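You operate a simulated robot arm through the tools that you are given. There is no shell and no other tool.

The job below is to be done with a simulated two-armed robot. You get a single attempt, and the scene is never put back.

TASK
Take the teal tea towel from the chair end of the table and hang it over the handle of the top drawer.

Only the result counts: the job must be done as asked and must still hold three seconds after the hand-in. Knocking over, shifting, dropping, spilling or breaking anything else fails it. Flat cloth is picked up by pressing the open fingertips on it (5 to 10 N) and closing them slowly along it; thin cloth reads only 2 to 8 mm in the jaws.

THE ROBOT
Two 7-joint arms with two-finger parallel grippers on one trunk, on a base that moves. Base frame: it is fixed to the floor where the robot stands at the start and does not move with it; the origin is under the middle of the robot, x ahead of it, y to its left, z up. Readings come in mm, degrees, newtons and seconds.
The left shoulder is at the start at [61, 101, 1009], the right one opposite. With the tool pointing down near the work surface each hand reaches from about 240 to 540 mm from the robot's upright axis, wherever it stands, measured 20 degrees to its own side. Places, roughly: teal tea towel [-2000, -1000, 750]. Payload 2.4 kg a hand.
The tool frame of a hand sits at the grasp point between the pads (the TCP): z along the fingers, y along the line on which they close. The tips reach 24 mm beyond it. The gripper opens to 68 mm. The fingers are 17 mm wide and 10 mm thick; the gripper's body (40 by 70 mm) begins 41 mm behind the TCP.
Orientation is that of the tool frame in the base frame, as a unit quaternion [w, x, y, z]. With the fingers straight down and closing along the base's y, the tool's x points along the base's -x, its y along +y and its z along -z.

THE INTERFACE
- The arms move only by the tool jog_arm. It takes "left_plan", "right_plan" or both (then of equal length, played together; a hand with none holds still); each is a list of rows, each a list of 7 numbers: the shift along the tool's x, y, z in cm, then the turn, a rotation vector about the tool's x, y, z in degrees, then the opening, from 0 (shut) to 1 (fully open). In form: [[dx, dy, dz, ax, ay, az, jaw], ...]. A call has 1 to 20 rows; each row shifts and turns the commanded pose from where the row before left it, along the tool's axes as they then stand. A row lasts 0.2 s, in which the tool goes at most 50 mm and 8.6 degrees; a call with a longer step from one row to the next is refused whole, and so is a gripper value outside its range. A pose out of reach is approached as far as the arm can. The call stops where the force on the tool passes 40 N (or 10 N more than at its start, if that is more) or the arm is blocked; 0.2 s more then pass. The fingers move at their own pace (about 72 mm/s each) and stop on an object; they squeeze with about 33 N. The grip force told is the motor's: it shows also when the fingers shut on nothing. Time passes only in rows, and 0.2 s behind the last, so rows that do not move let the fingers close. The reply holds the time, the measured pose of the TCP, the force on the tool along the base axes, the opening and the grip force, in the units named above and with some noise, with the torque about the TCP (base axes, N m) and any sound that the robot's microphone picked up.
- Cameras (640 x 400 px; columns grow to the right, rows downward): "scene" is now at [149.3, -7.1, 1141.4]; the picture's right is [-0.05, -1.00, 0.00], its down [-0.68, 0.03, -0.73] and it looks along [0.73, -0.03, -0.68] (base axes); focal length 251 px, centre (320, 200). "left" rides on the left gripper at [84, -11, -75] in its tool frame; the picture's right is [0.13, 0.99, 0.00], its down [-0.60, 0.08, -0.79] and it looks along [-0.79, 0.10, 0.61] (tool axes); focal length 251 px, centre (320, 200). "right" rides on the right gripper at [84, 11, -75] in its tool frame; the picture's right is [-0.13, 0.99, 0.00], its down [-0.60, -0.08, -0.79] and it looks along [-0.79, -0.10, 0.61] (tool axes); focal length 251 px, centre (320, 200). There is no depth. A picture from a camera that has moved, and an enlarged one, comes with that camera's place and axes in the base frame and with its lens. The place of the scene camera against the robot may be out by one fixed shift of up to 18 mm in any direction.
- get_image(camera): a new picture of that camera. No time passes.
- lift_body(by): moves the trunk up (or, below 0, down) by that many mm; the arms and the scene camera ride with it, the base frame stays. It gives what a move gives, with no picture.
- drive_base(legs): drives the robot by 1 to 6 legs, each [ahead, left, turn to the left] in mm, mm and degrees, along the robot's own axes; the way and the turn of a leg run together, so that a leg with both is an arc; at most 1500 mm and 180 degrees a leg. The arms and the cameras ride along, it lands a little off, and it stops where it bumps. It gives what a move gives.
- aim_head(pan, tilt): turns the head with the scene camera to pan (to the left, within 86 degrees either way) and tilt (down, from -29 to 69), counted from straight ahead of the robot (the tilt from the chest, where the trunk bows). It gives what a move gives.
- enlarge(camera, box): a new picture of the part [left, top, right, bottom] of that camera's present view, enlarged. No time passes.
- close_job(): hands the job in; it is judged then, once.

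Nothing tells you exact positions but the pictures and the camera data. Unless the task says otherwise, let go and move clear before handing in.

The tools are called as a command line: name --argument value ..., lists and objects as JSON in quotes. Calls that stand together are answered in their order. jog_arm: Moves the arms, as the interface text tells. Its arguments: {"type":"object","properties":{"left_plan":{"type":"array"},"right_plan":{"type":"array"}},"required":[]} The other tools are called the same way: lift_body (by) moves the trunk up or down; drive_base (legs) drives the base; aim_head (pan, tilt) turns the head that bears the scene camera; get_image (camera) takes a picture; enlarge (camera, box) takes an enlarged picture of a part of a camera's view; close_job () hands the job in.

At the start:

```text
t: 0.0
left_ee_pos: [416.1, 175.8, 961.1]
left_ee_rot: [0.0, 0.001, 1.0, -0.001]
left_ft_force: [0.6, 0.6, -0.5]
left_wrist_torque: [0.05, 0.01, 0.0]
left_opening: 68.0
left_finger_force: 0.2
right_ee_pos: [419.9, -167.8, 958.2]
right_ee_rot: [0.0, 0.0, 1.0, 0.0]
right_ft_force: [-0.1, -0.6, -0.5]
right_wrist_torque: [-0.02, 0.02, 0.01]
right_opening: 67.9
right_finger_force: 0.1
trunk travel left (down, up): [-225.0, 624.0]
robot x, y, heading: [-1.8, -2.2, 0.1]
head pan, tilt (commanded): [-2.7, 42.8]
```

scene: 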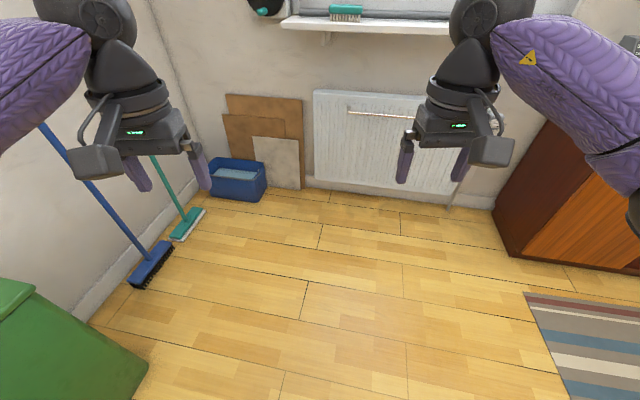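
right: 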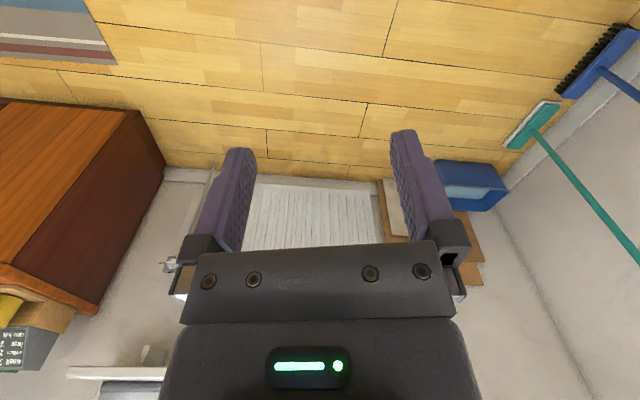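
left: 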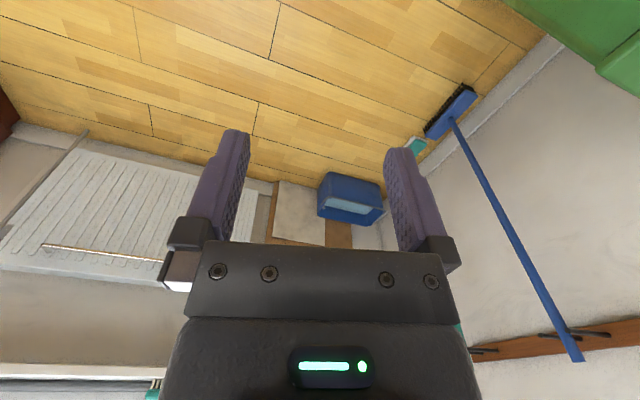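

I see a wall with a radiator ahead, brooms on the left and a wooden cabinet on the right; the towel lies behind me at about [-2000, -1000]. I look around with the head first.

aim_head --pan -80 --tilt 25

get_image --camera "scene"

```text
t: 1.5
left_ee_pos: [416.2, 175.6, 961.1]
left_ee_rot: [0.0, 0.0, 1.0, 0.0]
left_ft_force: [0.4, -0.6, 0.0]
left_wrist_torque: [0.01, -0.02, 0.0]
left_opening: 67.7
left_finger_force: 0.1
right_ee_pos: [418.4, -167.8, 958.0]
right_ee_rot: [0.0, 0.0, 1.0, 0.0]
right_ft_force: [0.3, 0.9, -0.3]
right_wrist_torque: [0.03, 0.01, -0.03]
right_opening: 67.8
right_finger_force: 0.1
trunk travel left (down, up): [-225.0, 624.0]
robot x, y, heading: [-0.3, -0.5, 0.1]
head pan, tilt (commanded): [-80.0, 25.0]
```

```text
taken
camera scene: at [82.5, -94.0, 1168.9], right [-0.98, -0.17, 0.0], down [-0.07, 0.42, -0.91], along [0.16, -0.89, -0.42], focal length 251 px, centre (320, 200)
```

scene: 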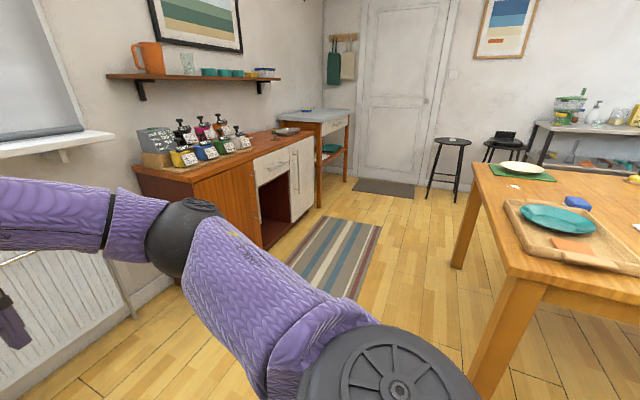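

I see a kitchen: a dining table with a tray to my right rear, a wooden unit with a drawer, shelves and stools. I look the other way too before turning.

aim_head --pan 80 --tilt 25

get_image --camera "scene"

```text
t: 4.0
left_ee_pos: [415.5, 176.3, 959.1]
left_ee_rot: [0.0, 0.0, 1.0, -0.001]
left_ft_force: [-0.1, -0.4, 1.0]
left_wrist_torque: [-0.01, -0.04, 0.0]
left_opening: 67.9
left_finger_force: 0.0
right_ee_pos: [419.5, -168.3, 959.1]
right_ee_rot: [0.0, 0.0, 1.0, 0.001]
right_ft_force: [0.3, 0.8, 0.2]
right_wrist_torque: [0.0, -0.03, 0.03]
right_opening: 67.7
right_finger_force: 0.1
trunk travel left (down, up): [-225.0, 624.0]
robot x, y, heading: [0.8, -0.0, 0.1]
head pan, tilt (commanded): [80.0, 25.0]
```

```text
taken
camera scene: at [82.5, 87.4, 1168.9], right [0.98, -0.17, 0.0], down [-0.07, -0.42, -0.91], along [0.16, 0.89, -0.42], focal length 251 px, centre (320, 200)
```

scene: 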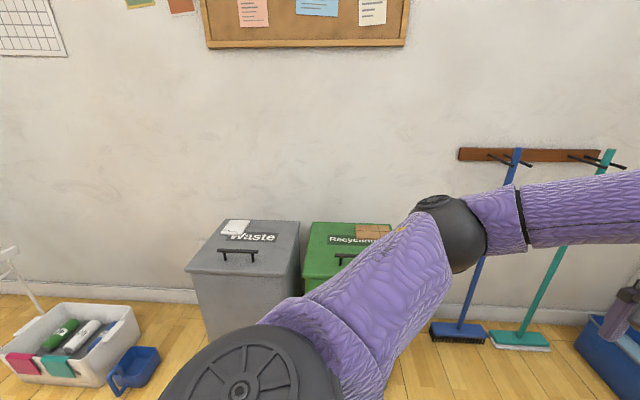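

The left side holds only bins, brooms and a cleaning crate. I turn right in place to face the room.

drive_base --legs '[[0, 0, -90]]'

aim_head --pan 0 --tilt 20

get_image --camera "scene"

aim_head --pan -75 --tilt 20

get_image --camera "scene"

```text
t: 8.1
left_ee_pos: [187.5, -410.8, 960.3]
left_ee_rot: [0.001, 0.697, 0.717, 0.0]
left_ft_force: [-0.2, -0.7, -0.4]
left_wrist_torque: [0.01, 0.0, 0.03]
left_opening: 68.0
left_finger_force: 0.1
right_ee_pos: [-156.5, -423.5, 957.9]
right_ee_rot: [0.001, 0.697, 0.717, 0.0]
right_ft_force: [0.4, -0.5, -0.2]
right_wrist_torque: [0.0, -0.05, -0.02]
right_opening: 68.0
right_finger_force: 0.1
trunk travel left (down, up): [-225.0, 624.0]
robot x, y, heading: [3.0, 1.8, -88.5]
head pan, tilt (commanded): [80.0, 25.0]
```

```text
t: 9.7
left_ee_pos: [187.2, -411.4, 959.9]
left_ee_rot: [0.0, 0.697, 0.717, 0.001]
left_ft_force: [-0.6, 0.2, 0.0]
left_wrist_torque: [-0.02, 0.04, 0.02]
left_opening: 68.0
left_finger_force: 0.0
right_ee_pos: [-157.5, -425.5, 958.3]
right_ee_rot: [0.0, 0.697, 0.717, 0.0]
right_ft_force: [-1.3, 0.3, 0.5]
right_wrist_torque: [0.0, 0.01, 0.02]
right_opening: 67.8
right_finger_force: 0.0
trunk travel left (down, up): [-225.0, 624.0]
robot x, y, heading: [-0.9, -3.6, -88.6]
head pan, tilt (commanded): [0.0, 20.0]
```

```text
taken
camera scene: at [5.0, -162.3, 1177.0], right [-1.0, -0.03, 0.0], down [-0.01, 0.34, -0.94], along [0.03, -0.94, -0.34], focal length 251 px, centre (320, 200)
```

scene: 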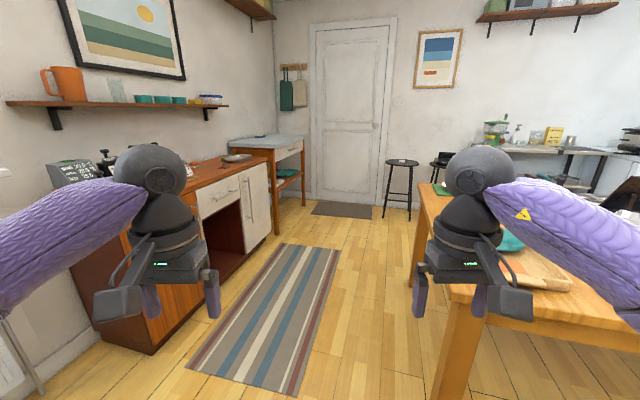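

```text
t: 11.1
left_ee_pos: [188.7, -410.7, 960.4]
left_ee_rot: [-0.001, 0.697, 0.717, 0.001]
left_ft_force: [0.2, 0.6, -0.5]
left_wrist_torque: [-0.01, 0.0, -0.01]
left_opening: 68.0
left_finger_force: 0.1
right_ee_pos: [-156.2, -423.7, 958.2]
right_ee_rot: [0.0, 0.697, 0.718, 0.0]
right_ft_force: [0.1, -0.4, -0.2]
right_wrist_torque: [0.0, 0.0, 0.02]
right_opening: 67.8
right_finger_force: 0.1
trunk travel left (down, up): [-225.0, 624.0]
robot x, y, heading: [-1.0, 2.2, -88.4]
head pan, tilt (commanded): [-75.0, 20.0]
```

```text
taken
camera scene: at [-86.9, -95.9, 1177.0], right [-0.29, 0.96, 0.0], down [0.33, 0.1, -0.94], along [-0.9, -0.27, -0.34], focal length 251 px, centre (320, 200)
```

scene: 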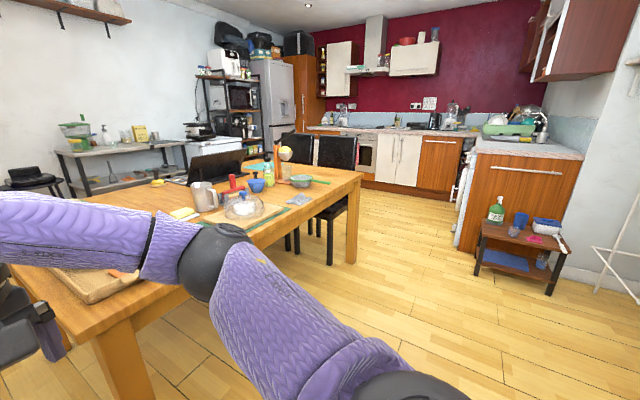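

The long table runs towards -x with chairs at its far end, where the towel should lie; a unit with a white drawer front stands on my left. I enlarge both regions.

enlarge --camera "scene" --box '[140, 130, 380, 280]'

enlarge --camera "scene" --box '[300, 100, 620, 300]'

aim_head --pan 25 --tilt 30

get_image --camera "scene"

aim_head --pan -35 --tilt 20

get_image --camera "scene"

```text
2.67 times, centred on (260, 205) of scene
camera zoom: at [-86.9, -95.9, 1177.0], right [-0.29, 0.96, 0.0], down [0.33, 0.1, -0.94], along [-0.9, -0.27, -0.34], focal length 670 px, centre (480, 187)
```

zoom: 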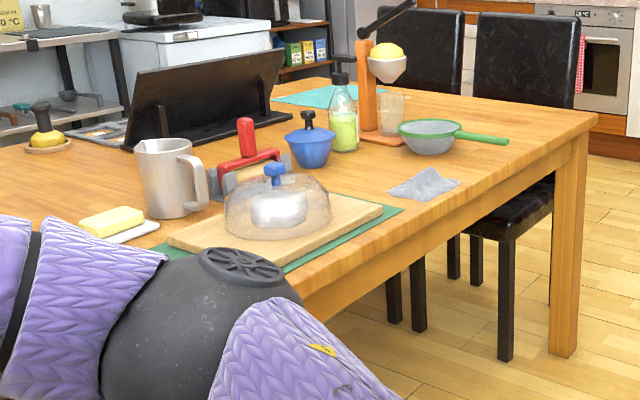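

```text
2.00 times, centred on (460, 200) of scene
camera zoom: at [-86.9, -95.9, 1177.0], right [-0.29, 0.96, 0.0], down [0.33, 0.1, -0.94], along [-0.9, -0.27, -0.34], focal length 502 px, centre (40, 200)
```

zoom: 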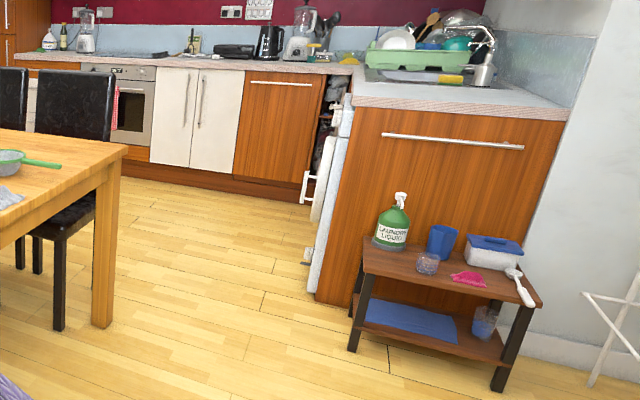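

```text
t: 12.9
left_ee_pos: [188.1, -410.5, 960.4]
left_ee_rot: [0.0, 0.697, 0.717, 0.0]
left_ft_force: [-0.1, 0.9, 0.2]
left_wrist_torque: [0.0, 0.03, 0.02]
left_opening: 67.9
left_finger_force: 0.0
right_ee_pos: [-156.0, -424.3, 957.8]
right_ee_rot: [0.0, 0.697, 0.717, 0.001]
right_ft_force: [0.2, 0.8, -0.1]
right_wrist_torque: [0.0, 0.01, -0.02]
right_opening: 68.0
right_finger_force: 0.0
trunk travel left (down, up): [-225.0, 624.0]
robot x, y, heading: [1.1, -1.9, -88.4]
head pan, tilt (commanded): [25.0, 30.0]
```

```text
taken
camera scene: at [42.8, -150.1, 1160.9], right [-0.89, -0.45, 0.0], down [-0.22, 0.45, -0.87], along [0.39, -0.77, -0.5], focal length 251 px, centre (320, 200)
```

scene: 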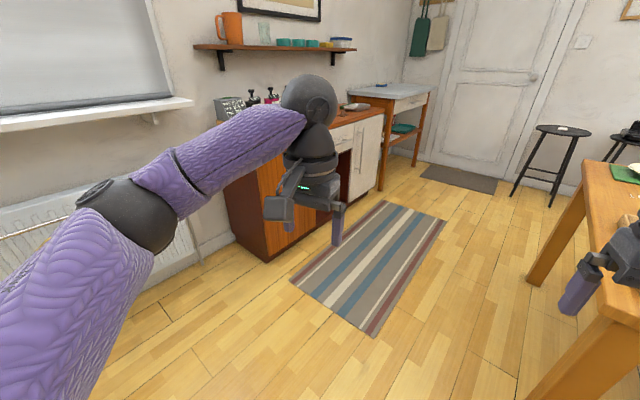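

```text
t: 14.2
left_ee_pos: [188.7, -410.0, 960.6]
left_ee_rot: [0.0, 0.697, 0.717, 0.001]
left_ft_force: [0.3, 0.3, -0.8]
left_wrist_torque: [-0.01, 0.03, 0.03]
left_opening: 68.1
left_finger_force: 0.1
right_ee_pos: [-156.6, -424.0, 958.5]
right_ee_rot: [0.0, 0.697, 0.717, 0.001]
right_ft_force: [0.1, 0.7, 0.8]
right_wrist_torque: [-0.01, -0.01, 0.02]
right_opening: 68.0
right_finger_force: 0.0
trunk travel left (down, up): [-225.0, 624.0]
robot x, y, heading: [-1.4, 3.9, -88.6]
head pan, tilt (commanded): [-35.0, 20.0]
```

```text
taken
camera scene: at [-48.8, -147.0, 1177.0], right [-0.84, 0.55, 0.0], down [0.19, 0.29, -0.94], along [-0.52, -0.78, -0.34], focal length 251 px, centre (320, 200)
```

scene: 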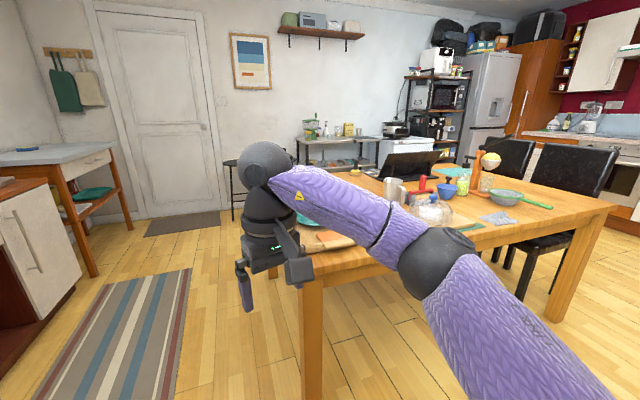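

The teal cloth lies at the far left part of the table's chair end, around [-1910, -1110]. Now I check the fronts for drawers.

aim_head --pan 15 --tilt 20

enlarge --camera "scene" --box '[240, 80, 560, 280]'

aim_head --pan -50 --tilt 15

enlarge --camera "scene" --box '[0, 100, 320, 300]'

enlarge --camera "scene" --box '[240, 60, 640, 310]'

```text
t: 15.4
left_ee_pos: [187.3, -410.7, 959.9]
left_ee_rot: [0.001, 0.696, 0.718, 0.0]
left_ft_force: [-0.6, -0.4, 0.3]
left_wrist_torque: [0.02, -0.01, 0.01]
left_opening: 68.0
left_finger_force: 0.0
right_ee_pos: [-155.3, -423.1, 956.8]
right_ee_rot: [-0.001, 0.697, 0.717, 0.0]
right_ft_force: [0.2, -0.4, 0.8]
right_wrist_torque: [-0.01, 0.0, 0.0]
right_opening: 67.9
right_finger_force: 0.0
trunk travel left (down, up): [-225.0, 624.0]
robot x, y, heading: [-0.5, -0.9, -88.4]
head pan, tilt (commanded): [15.0, 20.0]
```

```text
2.00 times, centred on (400, 180) of scene
camera zoom: at [28.9, -158.5, 1177.0], right [-0.96, -0.29, 0.0], down [-0.1, 0.33, -0.94], along [0.27, -0.9, -0.34], focal length 502 px, centre (160, 240)
```

zoom: 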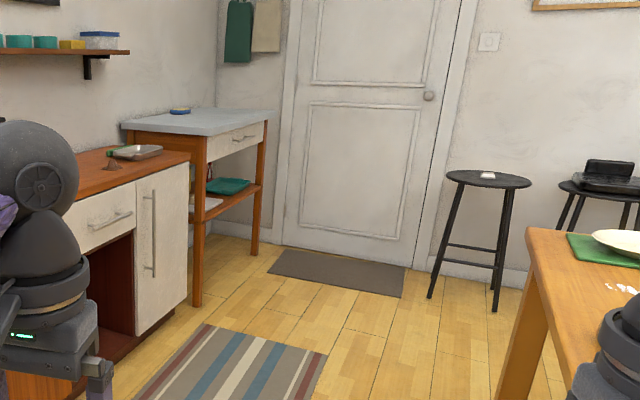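

```text
t: 16.7
left_ee_pos: [188.1, -410.7, 960.0]
left_ee_rot: [0.0, 0.697, 0.717, 0.001]
left_ft_force: [0.0, 0.1, -0.2]
left_wrist_torque: [0.01, 0.0, 0.01]
left_opening: 67.8
left_finger_force: 0.1
right_ee_pos: [-155.6, -423.9, 959.0]
right_ee_rot: [0.0, 0.698, 0.716, 0.0]
right_ft_force: [-0.2, 0.2, -0.4]
right_wrist_torque: [0.01, 0.02, -0.02]
right_opening: 67.9
right_finger_force: 0.1
trunk travel left (down, up): [-225.0, 624.0]
robot x, y, heading: [-2.2, 0.5, -88.1]
head pan, tilt (commanded): [-50.0, 15.0]
```

```text
2.00 times, centred on (160, 200) of scene
camera zoom: at [-67.4, -131.3, 1185.1], right [-0.66, 0.75, 0.0], down [0.19, 0.17, -0.97], along [-0.72, -0.64, -0.26], focal length 502 px, centre (640, 200)
```

zoom: 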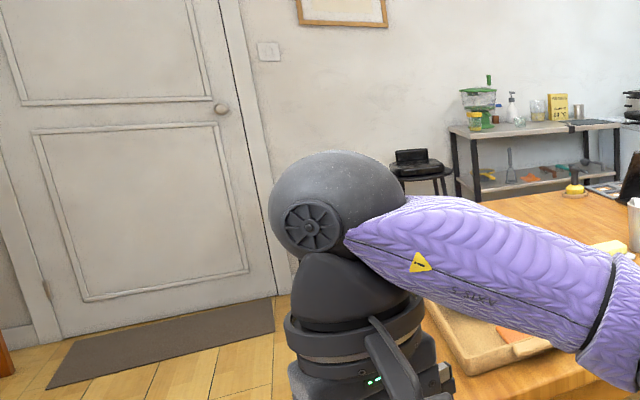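

```text
1.60 times, centred on (440, 185) of scene
camera zoom: at [-67.4, -131.3, 1185.1], right [-0.66, 0.75, 0.0], down [0.19, 0.17, -0.97], along [-0.72, -0.64, -0.26], focal length 402 px, centre (128, 224)
```

zoom: 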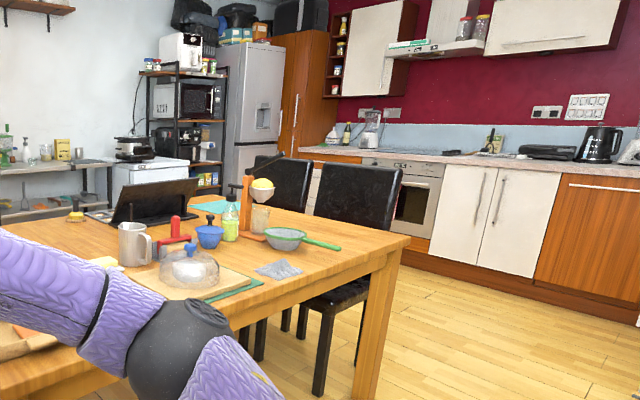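

The towel end is beside two chairs; the kitchen run with oven is at about x = -3900. I turn to face -x and drive along the free lane at y ≈ +130, looking again from there.

drive_base --legs '[[0, 0, -91.5], [0, -130, 0], [1200, 0, 0]]'

aim_head --pan 0 --tilt 15

get_image --camera "scene"

```text
t: 27.5
left_ee_pos: [-1624.2, -74.2, 959.5]
left_ee_rot: [0.0, 1.0, 0.004, 0.001]
left_ft_force: [0.4, 0.3, -0.8]
left_wrist_torque: [-0.01, 0.0, -0.01]
left_opening: 67.9
left_finger_force: 0.1
right_ee_pos: [-1630.8, 269.6, 959.1]
right_ee_rot: [0.0, 1.0, 0.003, 0.0]
right_ft_force: [-0.2, -0.4, -0.2]
right_wrist_torque: [0.0, -0.04, -0.01]
right_opening: 68.2
right_finger_force: 0.1
trunk travel left (down, up): [-225.0, 624.0]
robot x, y, heading: [-1210.2, 107.5, -179.8]
head pan, tilt (commanded): [-50.0, 15.0]
```

```text
t: 28.7
left_ee_pos: [-1625.4, -74.9, 960.1]
left_ee_rot: [0.0, 1.0, 0.005, 0.001]
left_ft_force: [0.0, -0.1, 0.6]
left_wrist_torque: [0.02, 0.01, 0.02]
left_opening: 68.0
left_finger_force: 0.0
right_ee_pos: [-1630.9, 270.1, 958.6]
right_ee_rot: [0.0, 1.0, 0.003, 0.001]
right_ft_force: [-0.4, 0.0, -0.2]
right_wrist_torque: [-0.04, 0.0, 0.01]
right_opening: 68.0
right_finger_force: 0.2
trunk travel left (down, up): [-225.0, 624.0]
robot x, y, heading: [-1208.8, 103.0, -179.7]
head pan, tilt (commanded): [0.0, 15.0]
```

```text
taken
camera scene: at [-1368.4, 100.3, 1185.1], right [-0.01, 1.0, 0.0], down [0.26, 0.0, -0.97], along [-0.97, -0.01, -0.26], focal length 251 px, centre (320, 200)
```

scene: 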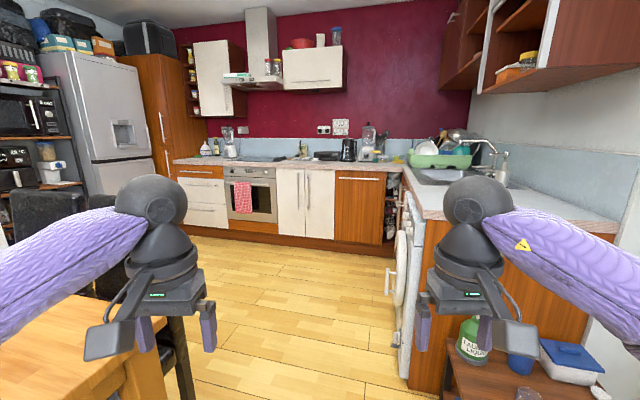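

enlarge --camera "scene" --box '[150, 120, 310, 250]'

aim_head --pan 50 --tilt 30

get_image --camera "scene"

```text
3.08 times, centred on (230, 185) of scene
camera zoom: at [-1368.4, 100.3, 1185.1], right [-0.01, 1.0, 0.0], down [0.26, 0.0, -0.97], along [-0.97, -0.01, -0.26], focal length 772 px, centre (597, 246)
```

zoom: 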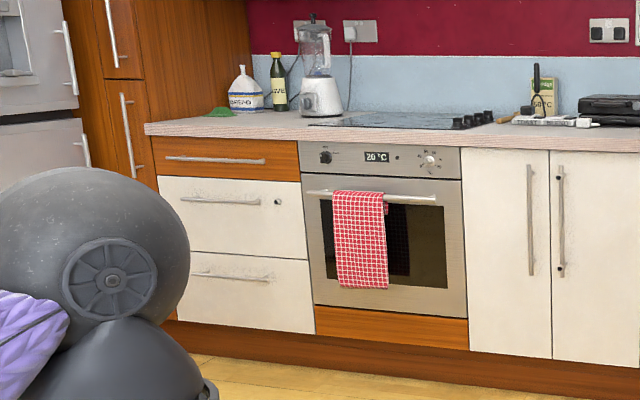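

```text
t: 29.9
left_ee_pos: [-1624.6, -74.0, 960.4]
left_ee_rot: [0.0, 1.0, 0.004, 0.001]
left_ft_force: [0.3, 0.6, 0.6]
left_wrist_torque: [0.0, 0.03, 0.01]
left_opening: 68.0
left_finger_force: 0.1
right_ee_pos: [-1629.9, 269.9, 958.7]
right_ee_rot: [-0.001, 1.0, 0.004, 0.0]
right_ft_force: [0.0, -1.0, 0.4]
right_wrist_torque: [-0.01, 0.0, 0.03]
right_opening: 67.9
right_finger_force: 0.0
trunk travel left (down, up): [-225.0, 624.0]
robot x, y, heading: [-1209.6, 104.6, -179.8]
head pan, tilt (commanded): [50.0, 30.0]
```

```text
taken
camera scene: at [-1332.7, 31.3, 1161.0], right [-0.77, 0.64, 0.0], down [0.32, 0.39, -0.87], along [-0.55, -0.67, -0.5], focal length 251 px, centre (320, 200)
```

scene: 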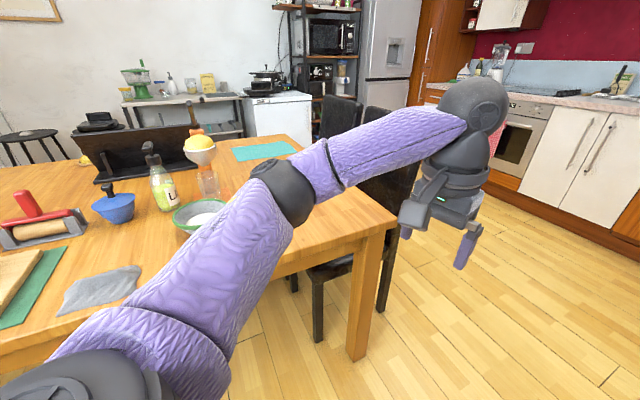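

The drawer stack (three drawers, the top one in wood with a bar handle, left of the oven) is at about [-3930, -1190, 800]. I drive past the table end into the open kitchen floor and look back at the towel.

drive_base --legs '[[1450, 0, 0]]'

aim_head --pan 80 --tilt 30

get_image --camera "scene"

aim_head --pan 35 --tilt 25

get_image --camera "scene"

```text
t: 36.9
left_ee_pos: [-3039.0, -71.6, 960.5]
left_ee_rot: [0.0, 1.0, -0.001, 0.001]
left_ft_force: [0.0, -0.7, -0.4]
left_wrist_torque: [0.04, 0.01, 0.0]
left_opening: 68.1
left_finger_force: 0.0
right_ee_pos: [-3040.4, 272.4, 959.2]
right_ee_rot: [0.001, 1.0, -0.002, 0.0]
right_ft_force: [-0.4, -0.3, -0.8]
right_wrist_torque: [-0.03, -0.01, 0.0]
right_opening: 68.1
right_finger_force: 0.1
trunk travel left (down, up): [-225.0, 624.0]
robot x, y, heading: [-2622.4, 105.2, 180.0]
head pan, tilt (commanded): [50.0, 30.0]
```

```text
t: 37.9
left_ee_pos: [-3037.9, -71.8, 960.3]
left_ee_rot: [0.0, 1.0, -0.002, 0.001]
left_ft_force: [-0.2, 0.5, 0.1]
left_wrist_torque: [0.0, 0.01, 0.01]
left_opening: 68.0
left_finger_force: 0.1
right_ee_pos: [-3040.1, 272.0, 958.8]
right_ee_rot: [-0.001, 1.0, -0.001, 0.0]
right_ft_force: [0.4, 0.2, -0.5]
right_wrist_torque: [-0.01, 0.0, 0.03]
right_opening: 68.0
right_finger_force: 0.0
trunk travel left (down, up): [-225.0, 624.0]
robot x, y, heading: [-2623.3, 103.4, 180.0]
head pan, tilt (commanded): [80.0, 30.0]
```

```text
taken
camera scene: at [-2703.5, 10.4, 1161.0], right [-0.98, 0.18, 0.0], down [0.09, 0.49, -0.87], along [-0.15, -0.85, -0.5], focal length 251 px, centre (320, 200)
```

scene: 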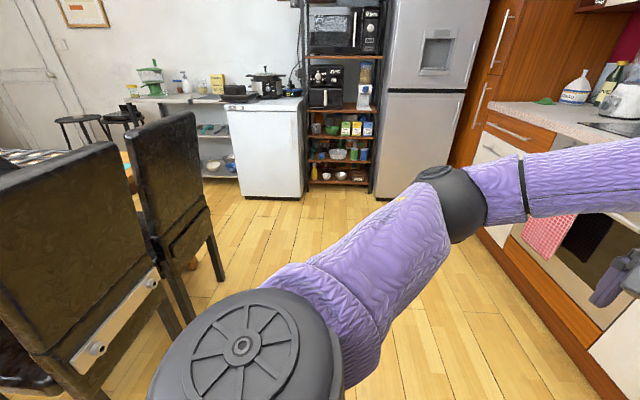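

```text
t: 39.0
left_ee_pos: [-3038.5, -72.4, 961.3]
left_ee_rot: [0.0, 1.0, -0.001, 0.001]
left_ft_force: [0.2, 0.3, -0.4]
left_wrist_torque: [0.01, 0.02, 0.03]
left_opening: 67.9
left_finger_force: 0.2
right_ee_pos: [-3038.9, 271.6, 959.0]
right_ee_rot: [0.0, 1.0, -0.002, 0.0]
right_ft_force: [0.7, 0.0, 0.5]
right_wrist_torque: [0.03, -0.02, 0.02]
right_opening: 67.8
right_finger_force: 0.1
trunk travel left (down, up): [-225.0, 624.0]
robot x, y, heading: [-2620.7, 102.4, 179.7]
head pan, tilt (commanded): [35.0, 25.0]
```

```text
taken
camera scene: at [-2763.0, 46.8, 1168.9], right [-0.57, 0.82, 0.0], down [0.35, 0.24, -0.91], along [-0.74, -0.52, -0.42], focal length 251 px, centre (320, 200)
```

scene: 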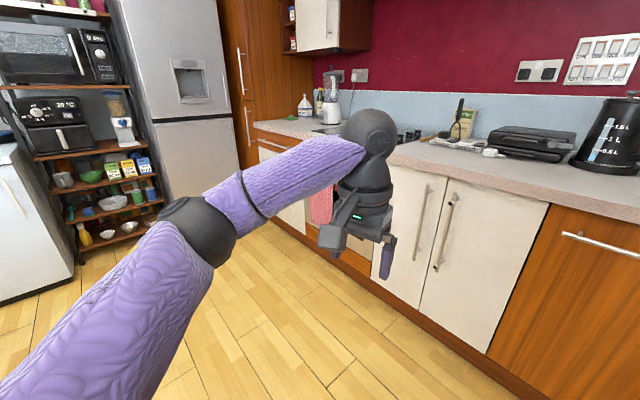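

The floor beyond the chairs is open, and the freezer front is about y = -2130, so I can reach the towel from the -y side of the table. I raise the trunk for clearance, go sideways to y ≈ -1600 and turn to face +y.

lift_body --by 180

drive_base --legs '[[230, 0, 0], [0, 1300, 0], [0, 350, 0], [0, 0, -90]]'

aim_head --pan -45 --tilt 30

get_image --camera "scene"

```text
t: 41.0
left_ee_pos: [-3038.8, -72.0, 1140.0]
left_ee_rot: [0.0, 1.0, -0.001, 0.0]
left_ft_force: [0.6, -0.1, 0.7]
left_wrist_torque: [0.02, -0.02, 0.0]
left_opening: 67.8
left_finger_force: 0.1
right_ee_pos: [-3041.4, 271.2, 1138.3]
right_ee_rot: [0.0, 1.0, -0.002, 0.0]
right_ft_force: [-0.4, 0.1, -0.3]
right_wrist_torque: [0.03, -0.02, -0.01]
right_opening: 68.0
right_finger_force: 0.1
trunk travel left (down, up): [-405.0, 444.0]
robot x, y, heading: [-2622.5, 104.7, 179.7]
head pan, tilt (commanded): [35.0, 25.0]
```

```text
t: 54.5
left_ee_pos: [-3022.4, -1121.4, 1139.4]
left_ee_rot: [0.0, 0.708, -0.706, 0.0]
left_ft_force: [0.7, -0.9, -0.2]
left_wrist_torque: [0.01, 0.03, 0.0]
left_opening: 68.1
left_finger_force: 0.1
right_ee_pos: [-2676.3, -1114.9, 1139.3]
right_ee_rot: [0.0, 0.709, -0.706, 0.0]
right_ft_force: [-0.4, 0.2, -0.4]
right_wrist_torque: [0.03, -0.02, -0.03]
right_opening: 68.1
right_finger_force: 0.0
trunk travel left (down, up): [-405.0, 444.0]
robot x, y, heading: [-2844.8, -1534.0, 90.2]
head pan, tilt (commanded): [35.0, 25.0]
```

```text
t: 56.1
left_ee_pos: [-3019.9, -1121.0, 1141.4]
left_ee_rot: [0.0, 0.709, -0.705, 0.001]
left_ft_force: [0.5, 1.0, 0.3]
left_wrist_torque: [-0.01, 0.01, -0.02]
left_opening: 68.0
left_finger_force: 0.0
right_ee_pos: [-2677.2, -1115.7, 1139.0]
right_ee_rot: [0.0, 0.708, -0.706, 0.0]
right_ft_force: [-0.1, -1.3, 0.0]
right_wrist_torque: [-0.04, 0.0, 0.0]
right_opening: 68.0
right_finger_force: 0.1
trunk travel left (down, up): [-405.0, 444.0]
robot x, y, heading: [-2845.0, -1535.1, 90.4]
head pan, tilt (commanded): [-45.0, 30.0]
```

```text
taken
camera scene: at [-2779.3, -1443.8, 1343.0], right [0.71, -0.7, 0.0], down [-0.35, -0.36, -0.87], along [0.61, 0.62, -0.5], focal length 251 px, centre (320, 200)
```

scene: 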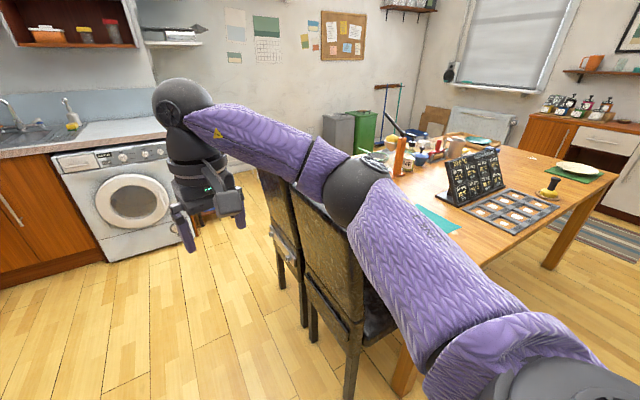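

The towel is near the table's -y edge next to a folded display stand. I shift right along the -y side, turn slightly to square up with the table, and look again.

drive_base --legs '[[-130, 0, 0], [0, -700, 0], [0, 0, -15]]'

aim_head --pan 0 --tilt 45

get_image --camera "scene"

aim_head --pan -50 --tilt 45

get_image --camera "scene"

get_image --camera "right"

```text
t: 61.7
left_ee_pos: [-2204.2, -1212.8, 1141.0]
left_ee_rot: [0.0, -0.614, 0.789, -0.001]
left_ft_force: [0.2, -0.2, 0.2]
left_wrist_torque: [-0.01, 0.0, 0.05]
left_opening: 67.9
left_finger_force: 0.0
right_ee_pos: [-1870.0, -1293.7, 1139.2]
right_ee_rot: [0.0, -0.614, 0.79, 0.0]
right_ft_force: [0.1, -0.4, 0.5]
right_wrist_torque: [0.0, 0.0, -0.01]
right_opening: 68.1
right_finger_force: 0.0
trunk travel left (down, up): [-405.0, 444.0]
robot x, y, heading: [-2138.6, -1660.5, 75.8]
head pan, tilt (commanded): [-45.0, 30.0]
```

```text
t: 62.8
left_ee_pos: [-2204.8, -1212.1, 1140.7]
left_ee_rot: [-0.001, -0.614, 0.789, 0.0]
left_ft_force: [-0.1, 0.4, 0.6]
left_wrist_torque: [0.02, 0.02, 0.04]
left_opening: 68.0
left_finger_force: 0.1
right_ee_pos: [-1870.9, -1294.1, 1138.6]
right_ee_rot: [-0.001, -0.614, 0.789, 0.0]
right_ft_force: [0.1, 0.3, -0.1]
right_wrist_torque: [0.03, 0.01, -0.02]
right_opening: 68.3
right_finger_force: 0.1
trunk travel left (down, up): [-405.0, 444.0]
robot x, y, heading: [-2138.1, -1658.6, 75.5]
head pan, tilt (commanded): [0.0, 45.0]
```

```text
taken
camera scene: at [-2108.9, -1553.8, 1320.5], right [0.97, -0.25, 0.0], down [-0.17, -0.69, -0.71], along [0.17, 0.69, -0.71], focal length 251 px, centre (320, 200)
```

scene: 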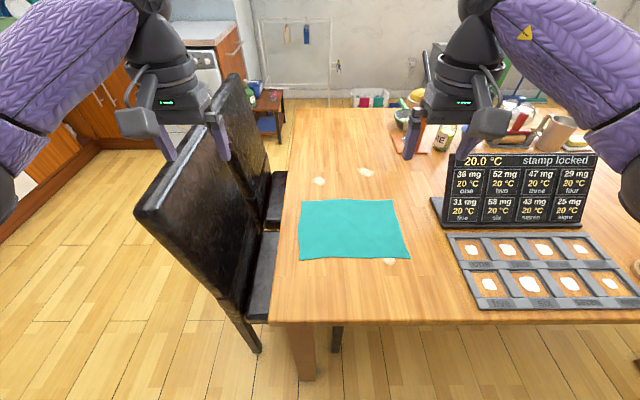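

```text
t: 64.0
left_ee_pos: [-2205.6, -1213.0, 1141.2]
left_ee_rot: [-0.001, -0.614, 0.79, -0.001]
left_ft_force: [0.5, 0.1, -1.0]
left_wrist_torque: [-0.01, 0.03, 0.0]
left_opening: 68.1
left_finger_force: 0.2
right_ee_pos: [-1871.1, -1294.0, 1138.3]
right_ee_rot: [0.001, -0.614, 0.79, 0.0]
right_ft_force: [-0.1, -0.1, -0.2]
right_wrist_torque: [0.03, -0.03, 0.01]
right_opening: 68.1
right_finger_force: 0.1
trunk travel left (down, up): [-405.0, 444.0]
robot x, y, heading: [-2135.0, -1660.8, 75.5]
head pan, tilt (commanded): [-50.0, 45.0]
```

```text
taken
camera scene: at [-2055.8, -1597.2, 1320.4], right [0.43, -0.9, 0.0], down [-0.64, -0.31, -0.71], along [0.64, 0.31, -0.71], focal length 251 px, centre (320, 200)
```

scene: 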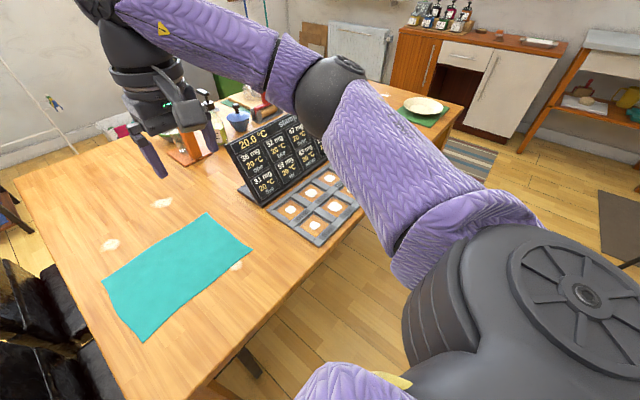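

```text
taken
camera right: at [-1902.4, -1372.6, 1213.9], right [-0.93, 0.37, 0.0], down [0.22, 0.57, 0.79], along [0.29, 0.74, -0.61], focal length 251 px, centre (320, 200)
```

right: 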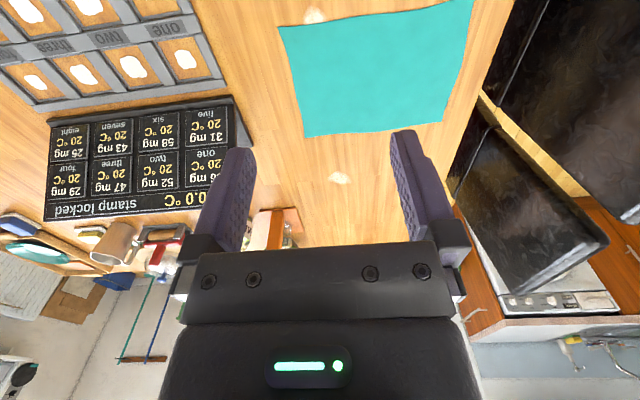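

The towel lies flat, about 295 x 218 mm, its corners near [-2035,-988], [-1747,-1048], [-1790,-1264], [-2078,-1200]. Before picking it, I look at the drawer handle from here.

aim_head --pan 86 --tilt 20

get_image --camera "scene"

```text
t: 66.2
left_ee_pos: [-2204.5, -1212.6, 1140.6]
left_ee_rot: [-0.001, -0.614, 0.789, -0.001]
left_ft_force: [0.6, 0.3, 1.0]
left_wrist_torque: [0.0, 0.01, 0.01]
left_opening: 68.1
left_finger_force: 0.0
right_ee_pos: [-1871.2, -1294.5, 1138.8]
right_ee_rot: [0.0, -0.614, 0.789, 0.0]
right_ft_force: [0.5, 0.1, -0.6]
right_wrist_torque: [-0.01, 0.02, -0.01]
right_opening: 68.0
right_finger_force: 0.0
trunk travel left (down, up): [-405.0, 444.0]
robot x, y, heading: [-2137.5, -1658.8, 75.7]
head pan, tilt (commanded): [85.9, 20.0]
```

```text
taken
camera scene: at [-2217.5, -1603.2, 1359.1], right [0.31, 0.95, 0.0], down [0.32, -0.11, -0.94], along [-0.89, 0.3, -0.34], focal length 251 px, centre (320, 200)
```

scene: 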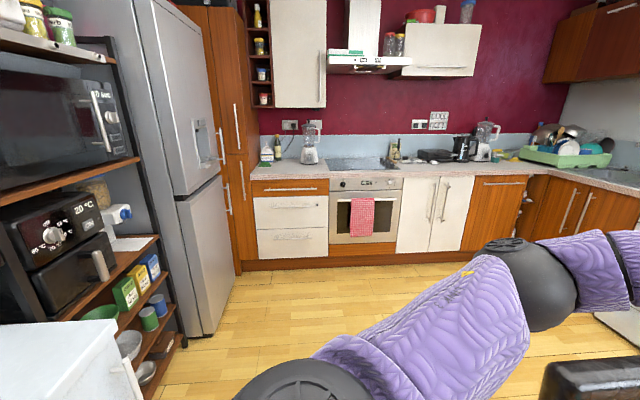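

enlarge --camera "scene" --box '[240, 170, 340, 233]'

```text
6.35 times, centred on (290, 202) of scene
camera zoom: at [-2217.5, -1603.2, 1359.1], right [0.31, 0.95, 0.0], down [0.32, -0.11, -0.94], along [-0.89, 0.3, -0.34], focal length 1594 px, centre (510, 190)
```

zoom: 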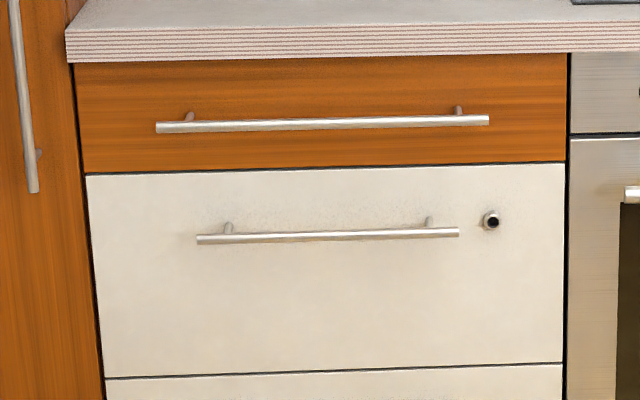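

The top drawer has a straight bar handle on two posts, about 390 mm long, centred near [-3994, -1235, 789], and the whole room is turned about -12 degrees to the base axes. I check my base's clearance to the table and the towel details.

aim_head --pan 0 --tilt 69

get_image --camera "scene"

aim_head --pan 0 --tilt 45

enlarge --camera "scene" --box '[250, 130, 490, 280]'

```text
t: 67.8
left_ee_pos: [-2205.7, -1214.2, 1140.3]
left_ee_rot: [0.0, -0.615, 0.789, -0.001]
left_ft_force: [-0.8, 0.1, 0.3]
left_wrist_torque: [0.02, 0.01, -0.01]
left_opening: 68.1
left_finger_force: 0.1
right_ee_pos: [-1871.0, -1294.4, 1139.0]
right_ee_rot: [0.0, -0.613, 0.79, 0.0]
right_ft_force: [0.7, -0.4, 0.2]
right_wrist_torque: [-0.01, 0.03, -0.01]
right_opening: 68.0
right_finger_force: 0.0
trunk travel left (down, up): [-405.0, 444.0]
robot x, y, heading: [-2136.0, -1657.9, 75.6]
head pan, tilt (commanded): [0.0, 68.8]
```

```text
taken
camera scene: at [-2115.3, -1578.3, 1291.6], right [0.97, -0.25, 0.0], down [-0.23, -0.9, -0.36], along [0.09, 0.35, -0.93], focal length 251 px, centre (320, 200)
```

scene: 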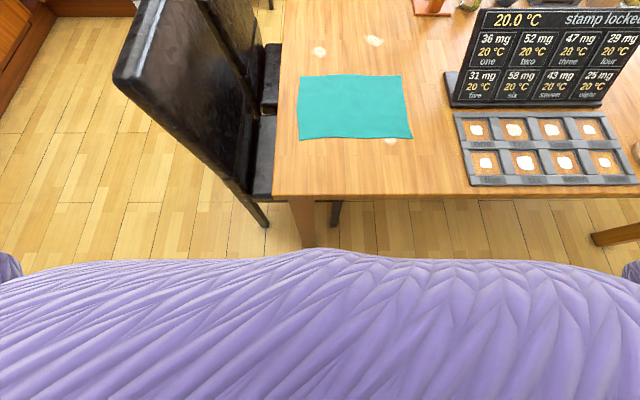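

```text
t: 68.6
left_ee_pos: [-2205.6, -1212.7, 1140.0]
left_ee_rot: [-0.001, -0.614, 0.789, 0.0]
left_ft_force: [-1.2, -0.7, -0.1]
left_wrist_torque: [0.0, -0.02, -0.01]
left_opening: 68.0
left_finger_force: 0.0
right_ee_pos: [-1870.0, -1295.1, 1138.7]
right_ee_rot: [0.0, -0.614, 0.79, 0.0]
right_ft_force: [0.7, 0.2, -0.1]
right_wrist_torque: [0.0, -0.02, 0.0]
right_opening: 68.0
right_finger_force: 0.0
trunk travel left (down, up): [-405.0, 444.0]
robot x, y, heading: [-2137.9, -1660.6, 75.9]
head pan, tilt (commanded): [0.0, 45.0]
```

```text
2.67 times, centred on (370, 205) of scene
camera zoom: at [-2109.0, -1553.8, 1320.4], right [0.97, -0.25, 0.0], down [-0.17, -0.69, -0.71], along [0.17, 0.68, -0.71], focal length 670 px, centre (187, 187)
```

zoom: 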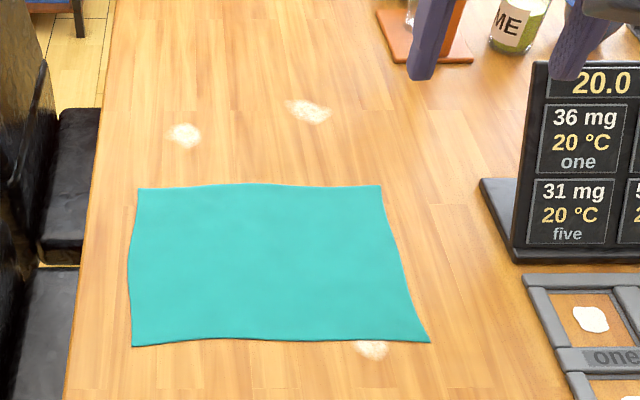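

The towel is teal, flat, centred about [-1907, -1120], near the table's edge and well within reach; I square up to it, then bring the trunk back down. I plan to first draw the towel nearer by its near edge with both hands.

drive_base --legs '[[0, 0, 2.4], [0, -110, 0], [30, 0, 0]]'

get_image --camera "right"

get_image --camera "left"

get_image --camera "scene"

```text
t: 70.7
left_ee_pos: [-2112.1, -1208.8, 1139.4]
left_ee_rot: [-0.001, -0.63, 0.776, 0.0]
left_ft_force: [0.0, -0.3, -0.4]
left_wrist_torque: [-0.02, -0.04, -0.02]
left_opening: 68.0
left_finger_force: 0.2
right_ee_pos: [-1774.7, -1275.0, 1138.1]
right_ee_rot: [-0.001, -0.631, 0.776, -0.001]
right_ft_force: [-0.3, 0.6, -1.0]
right_wrist_torque: [-0.01, 0.02, 0.02]
right_opening: 67.9
right_finger_force: 0.0
trunk travel left (down, up): [-405.0, 444.0]
robot x, y, heading: [-2024.1, -1654.9, 78.0]
head pan, tilt (commanded): [0.0, 45.0]
```

```text
taken
camera right: at [-1802.2, -1355.0, 1213.6], right [-0.94, 0.33, 0.0], down [0.2, 0.58, 0.79], along [0.26, 0.75, -0.61], focal length 251 px, centre (320, 200)
```

right: 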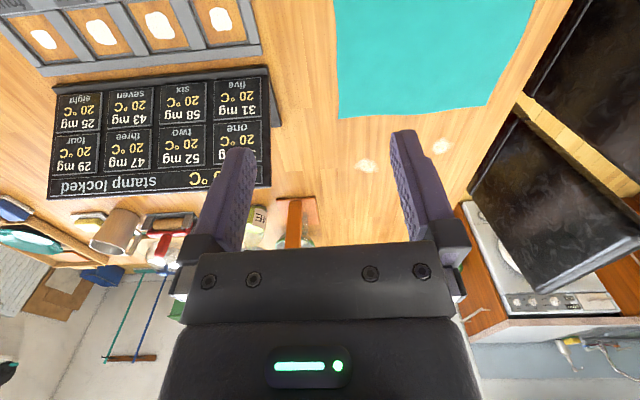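

```text
taken
camera left: at [-2118.8, -1293.0, 1216.0], right [-1.0, 0.08, 0.0], down [0.05, 0.61, 0.79], along [0.06, 0.79, -0.61], focal length 251 px, centre (320, 200)
```

left: 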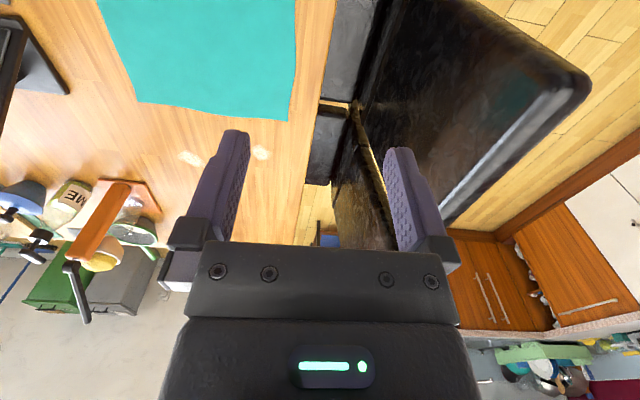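

```text
taken
camera scene: at [-2000.9, -1544.8, 1320.3], right [0.98, -0.2, 0.0], down [-0.14, -0.69, -0.71], along [0.14, 0.69, -0.71], focal length 251 px, centre (320, 200)
```

scene: 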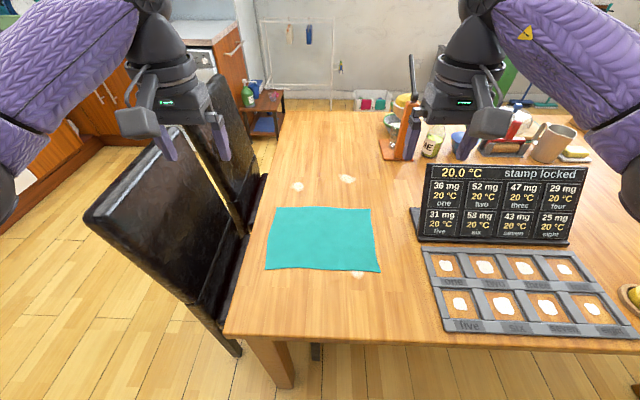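

I'm now centred on the towel, about 550 mm ahead of me. I lower the trunk to its start height and then move both hands over the near edge.

lift_body --by -180

get_image --camera "right"

get_image --camera "left"

get_image --camera "scene"

```text
t: 72.7
left_ee_pos: [-2113.1, -1210.9, 959.2]
left_ee_rot: [0.001, -0.631, 0.776, 0.0]
left_ft_force: [-0.2, -0.1, -0.5]
left_wrist_torque: [-0.01, 0.02, 0.02]
left_opening: 68.3
left_finger_force: 0.1
right_ee_pos: [-1775.3, -1276.0, 959.3]
right_ee_rot: [0.0, -0.631, 0.776, 0.0]
right_ft_force: [0.2, 0.3, 0.3]
right_wrist_torque: [-0.05, 0.03, 0.03]
right_opening: 67.9
right_finger_force: 0.0
trunk travel left (down, up): [-225.0, 624.0]
robot x, y, heading: [-2025.1, -1654.0, 78.2]
head pan, tilt (commanded): [0.0, 45.0]
```

```text
taken
camera right: at [-1802.5, -1356.2, 1034.2], right [-0.94, 0.33, 0.0], down [0.2, 0.57, 0.79], along [0.26, 0.75, -0.61], focal length 251 px, centre (320, 200)
```

right: 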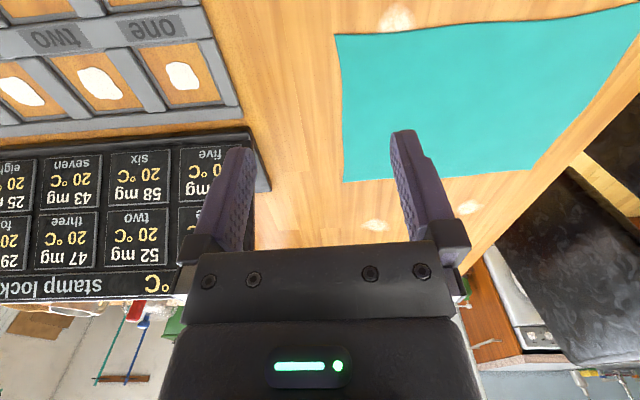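

```text
taken
camera left: at [-2119.1, -1294.2, 1036.5], right [-1.0, 0.08, 0.0], down [0.05, 0.61, 0.79], along [0.06, 0.79, -0.61], focal length 251 px, centre (320, 200)
```

left: 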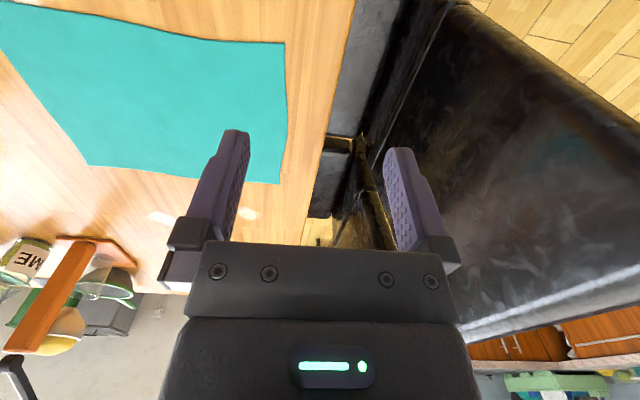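

```text
taken
camera scene: at [-1994.1, -1511.9, 1138.4], right [0.98, -0.2, 0.0], down [-0.14, -0.69, -0.71], along [0.14, 0.69, -0.71], focal length 251 px, centre (320, 200)
```

scene: 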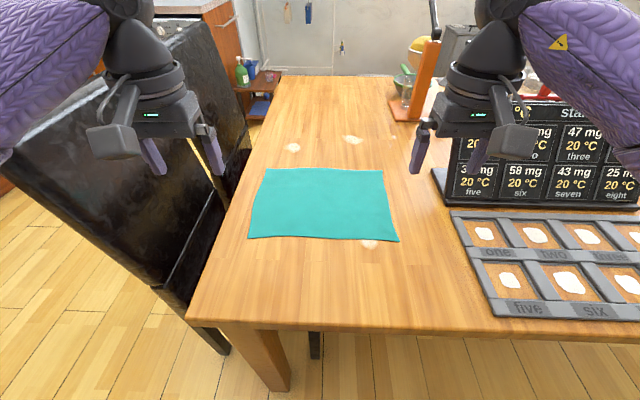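

From the wrist views the towel lies at z ≈ 754 with corners about [-2023,-979], [-1737,-1045], [-1785,-1258], [-2076,-1193]. I bring both hands over the near edge, 25 mm above it.

jog_arm --left_plan '[[-0.4, -0.79, 1.5, 0, 0, 0, 0.6], [-0.4, -0.79, 1.5, 0, 0, 0, 0.6], [-0.4, -0.79, 1.5, 0, 0, 0, 0.6], [-0.4, -0.79, 1.5, 0, 0, 0, 0.6], [-0.4, -0.79, 1.5, 0, 0, 0, 0.6], [-0.4, -0.79, 1.5, 0, 0, 0, 0.6], [-0.4, -0.79, 1.5, 0, 0, 0, 0.6], [-0.4, -0.79, 1.5, 0, 0, 0, 0.6], [-0.4, -0.79, 1.5, 0, 0, 0, 0.6], [-0.4, -0.75, 1.5, 0, 0, 0, 0.6], [0, 0, 0, 0, 0, 0, 0.6]]' --right_plan '[[-0.32, 0.55, 1.5, 0, 0, 0, 0.6], [-0.32, 0.55, 1.5, 0, 0, 0, 0.6], [-0.32, 0.55, 1.5, 0, 0, 0, 0.6], [-0.32, 0.55, 1.5, 0, 0, 0, 0.6], [-0.32, 0.55, 1.5, 0, 0, 0, 0.6], [-0.32, 0.55, 1.5, 0, 0, 0, 0.6], [-0.32, 0.55, 1.5, 0, 0, 0, 0.6], [-0.32, 0.55, 1.5, 0, 0, 0, 0.6], [-0.32, 0.55, 1.5, 0, 0, 0, 0.6], [-0.3, 0.55, 1.5, 0, 0, 0, 0.6], [0, 0, 0, 0, 0, 0, 0.6]]'

get_image --camera "right"

get_image --camera "left"

get_image --camera "scene"

```text
t: 75.0
left_ee_pos: [-2029.3, -1184.7, 810.2]
left_ee_rot: [0.0, -0.631, 0.776, -0.001]
left_ft_force: [-0.7, 0.0, 0.6]
left_wrist_torque: [-0.03, -0.01, 0.0]
left_opening: 41.0
left_finger_force: 0.1
right_ee_pos: [-1822.5, -1234.8, 807.8]
right_ee_rot: [0.0, -0.631, 0.776, 0.0]
right_ft_force: [-0.2, 0.3, 0.5]
right_wrist_torque: [0.03, 0.0, 0.04]
right_opening: 40.9
right_finger_force: 0.0
trunk travel left (down, up): [-225.0, 624.0]
robot x, y, heading: [-2023.4, -1649.9, 78.3]
head pan, tilt (commanded): [0.0, 45.0]
```

```text
taken
camera right: at [-1849.7, -1314.3, 883.5], right [-0.94, 0.33, 0.0], down [0.2, 0.58, 0.79], along [0.26, 0.75, -0.61], focal length 251 px, centre (320, 200)
```

right: 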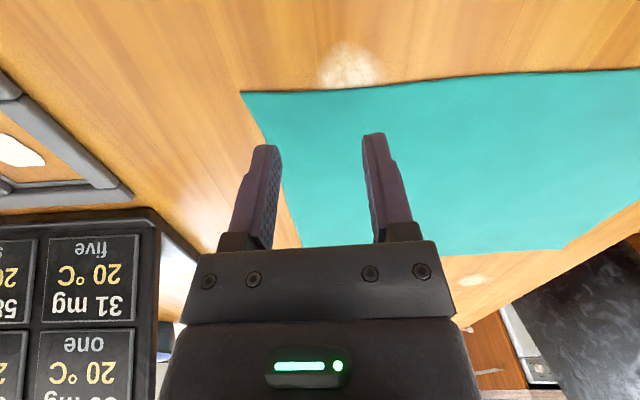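

```text
taken
camera left: at [-2034.5, -1270.8, 887.1], right [-1.0, 0.08, 0.0], down [0.05, 0.61, 0.79], along [0.06, 0.79, -0.61], focal length 251 px, centre (320, 200)
```

left: 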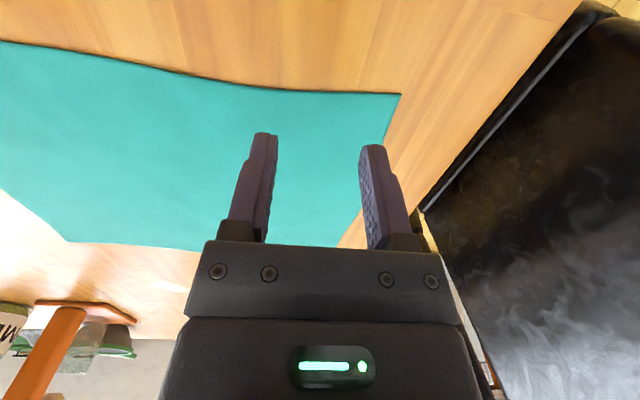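

```text
taken
camera scene: at [-1994.0, -1511.6, 1138.3], right [0.98, -0.2, 0.0], down [-0.14, -0.69, -0.71], along [0.14, 0.69, -0.71], focal length 251 px, centre (320, 200)
```

scene: 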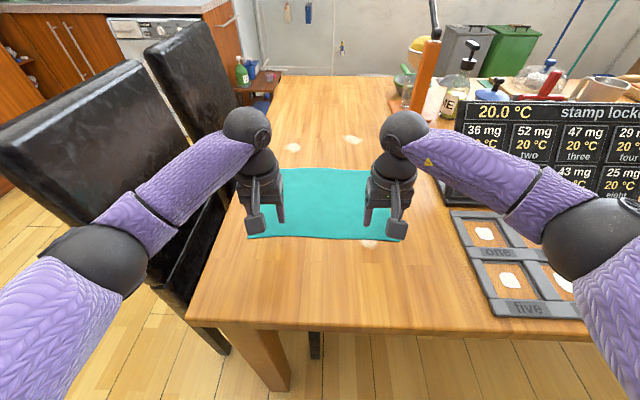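

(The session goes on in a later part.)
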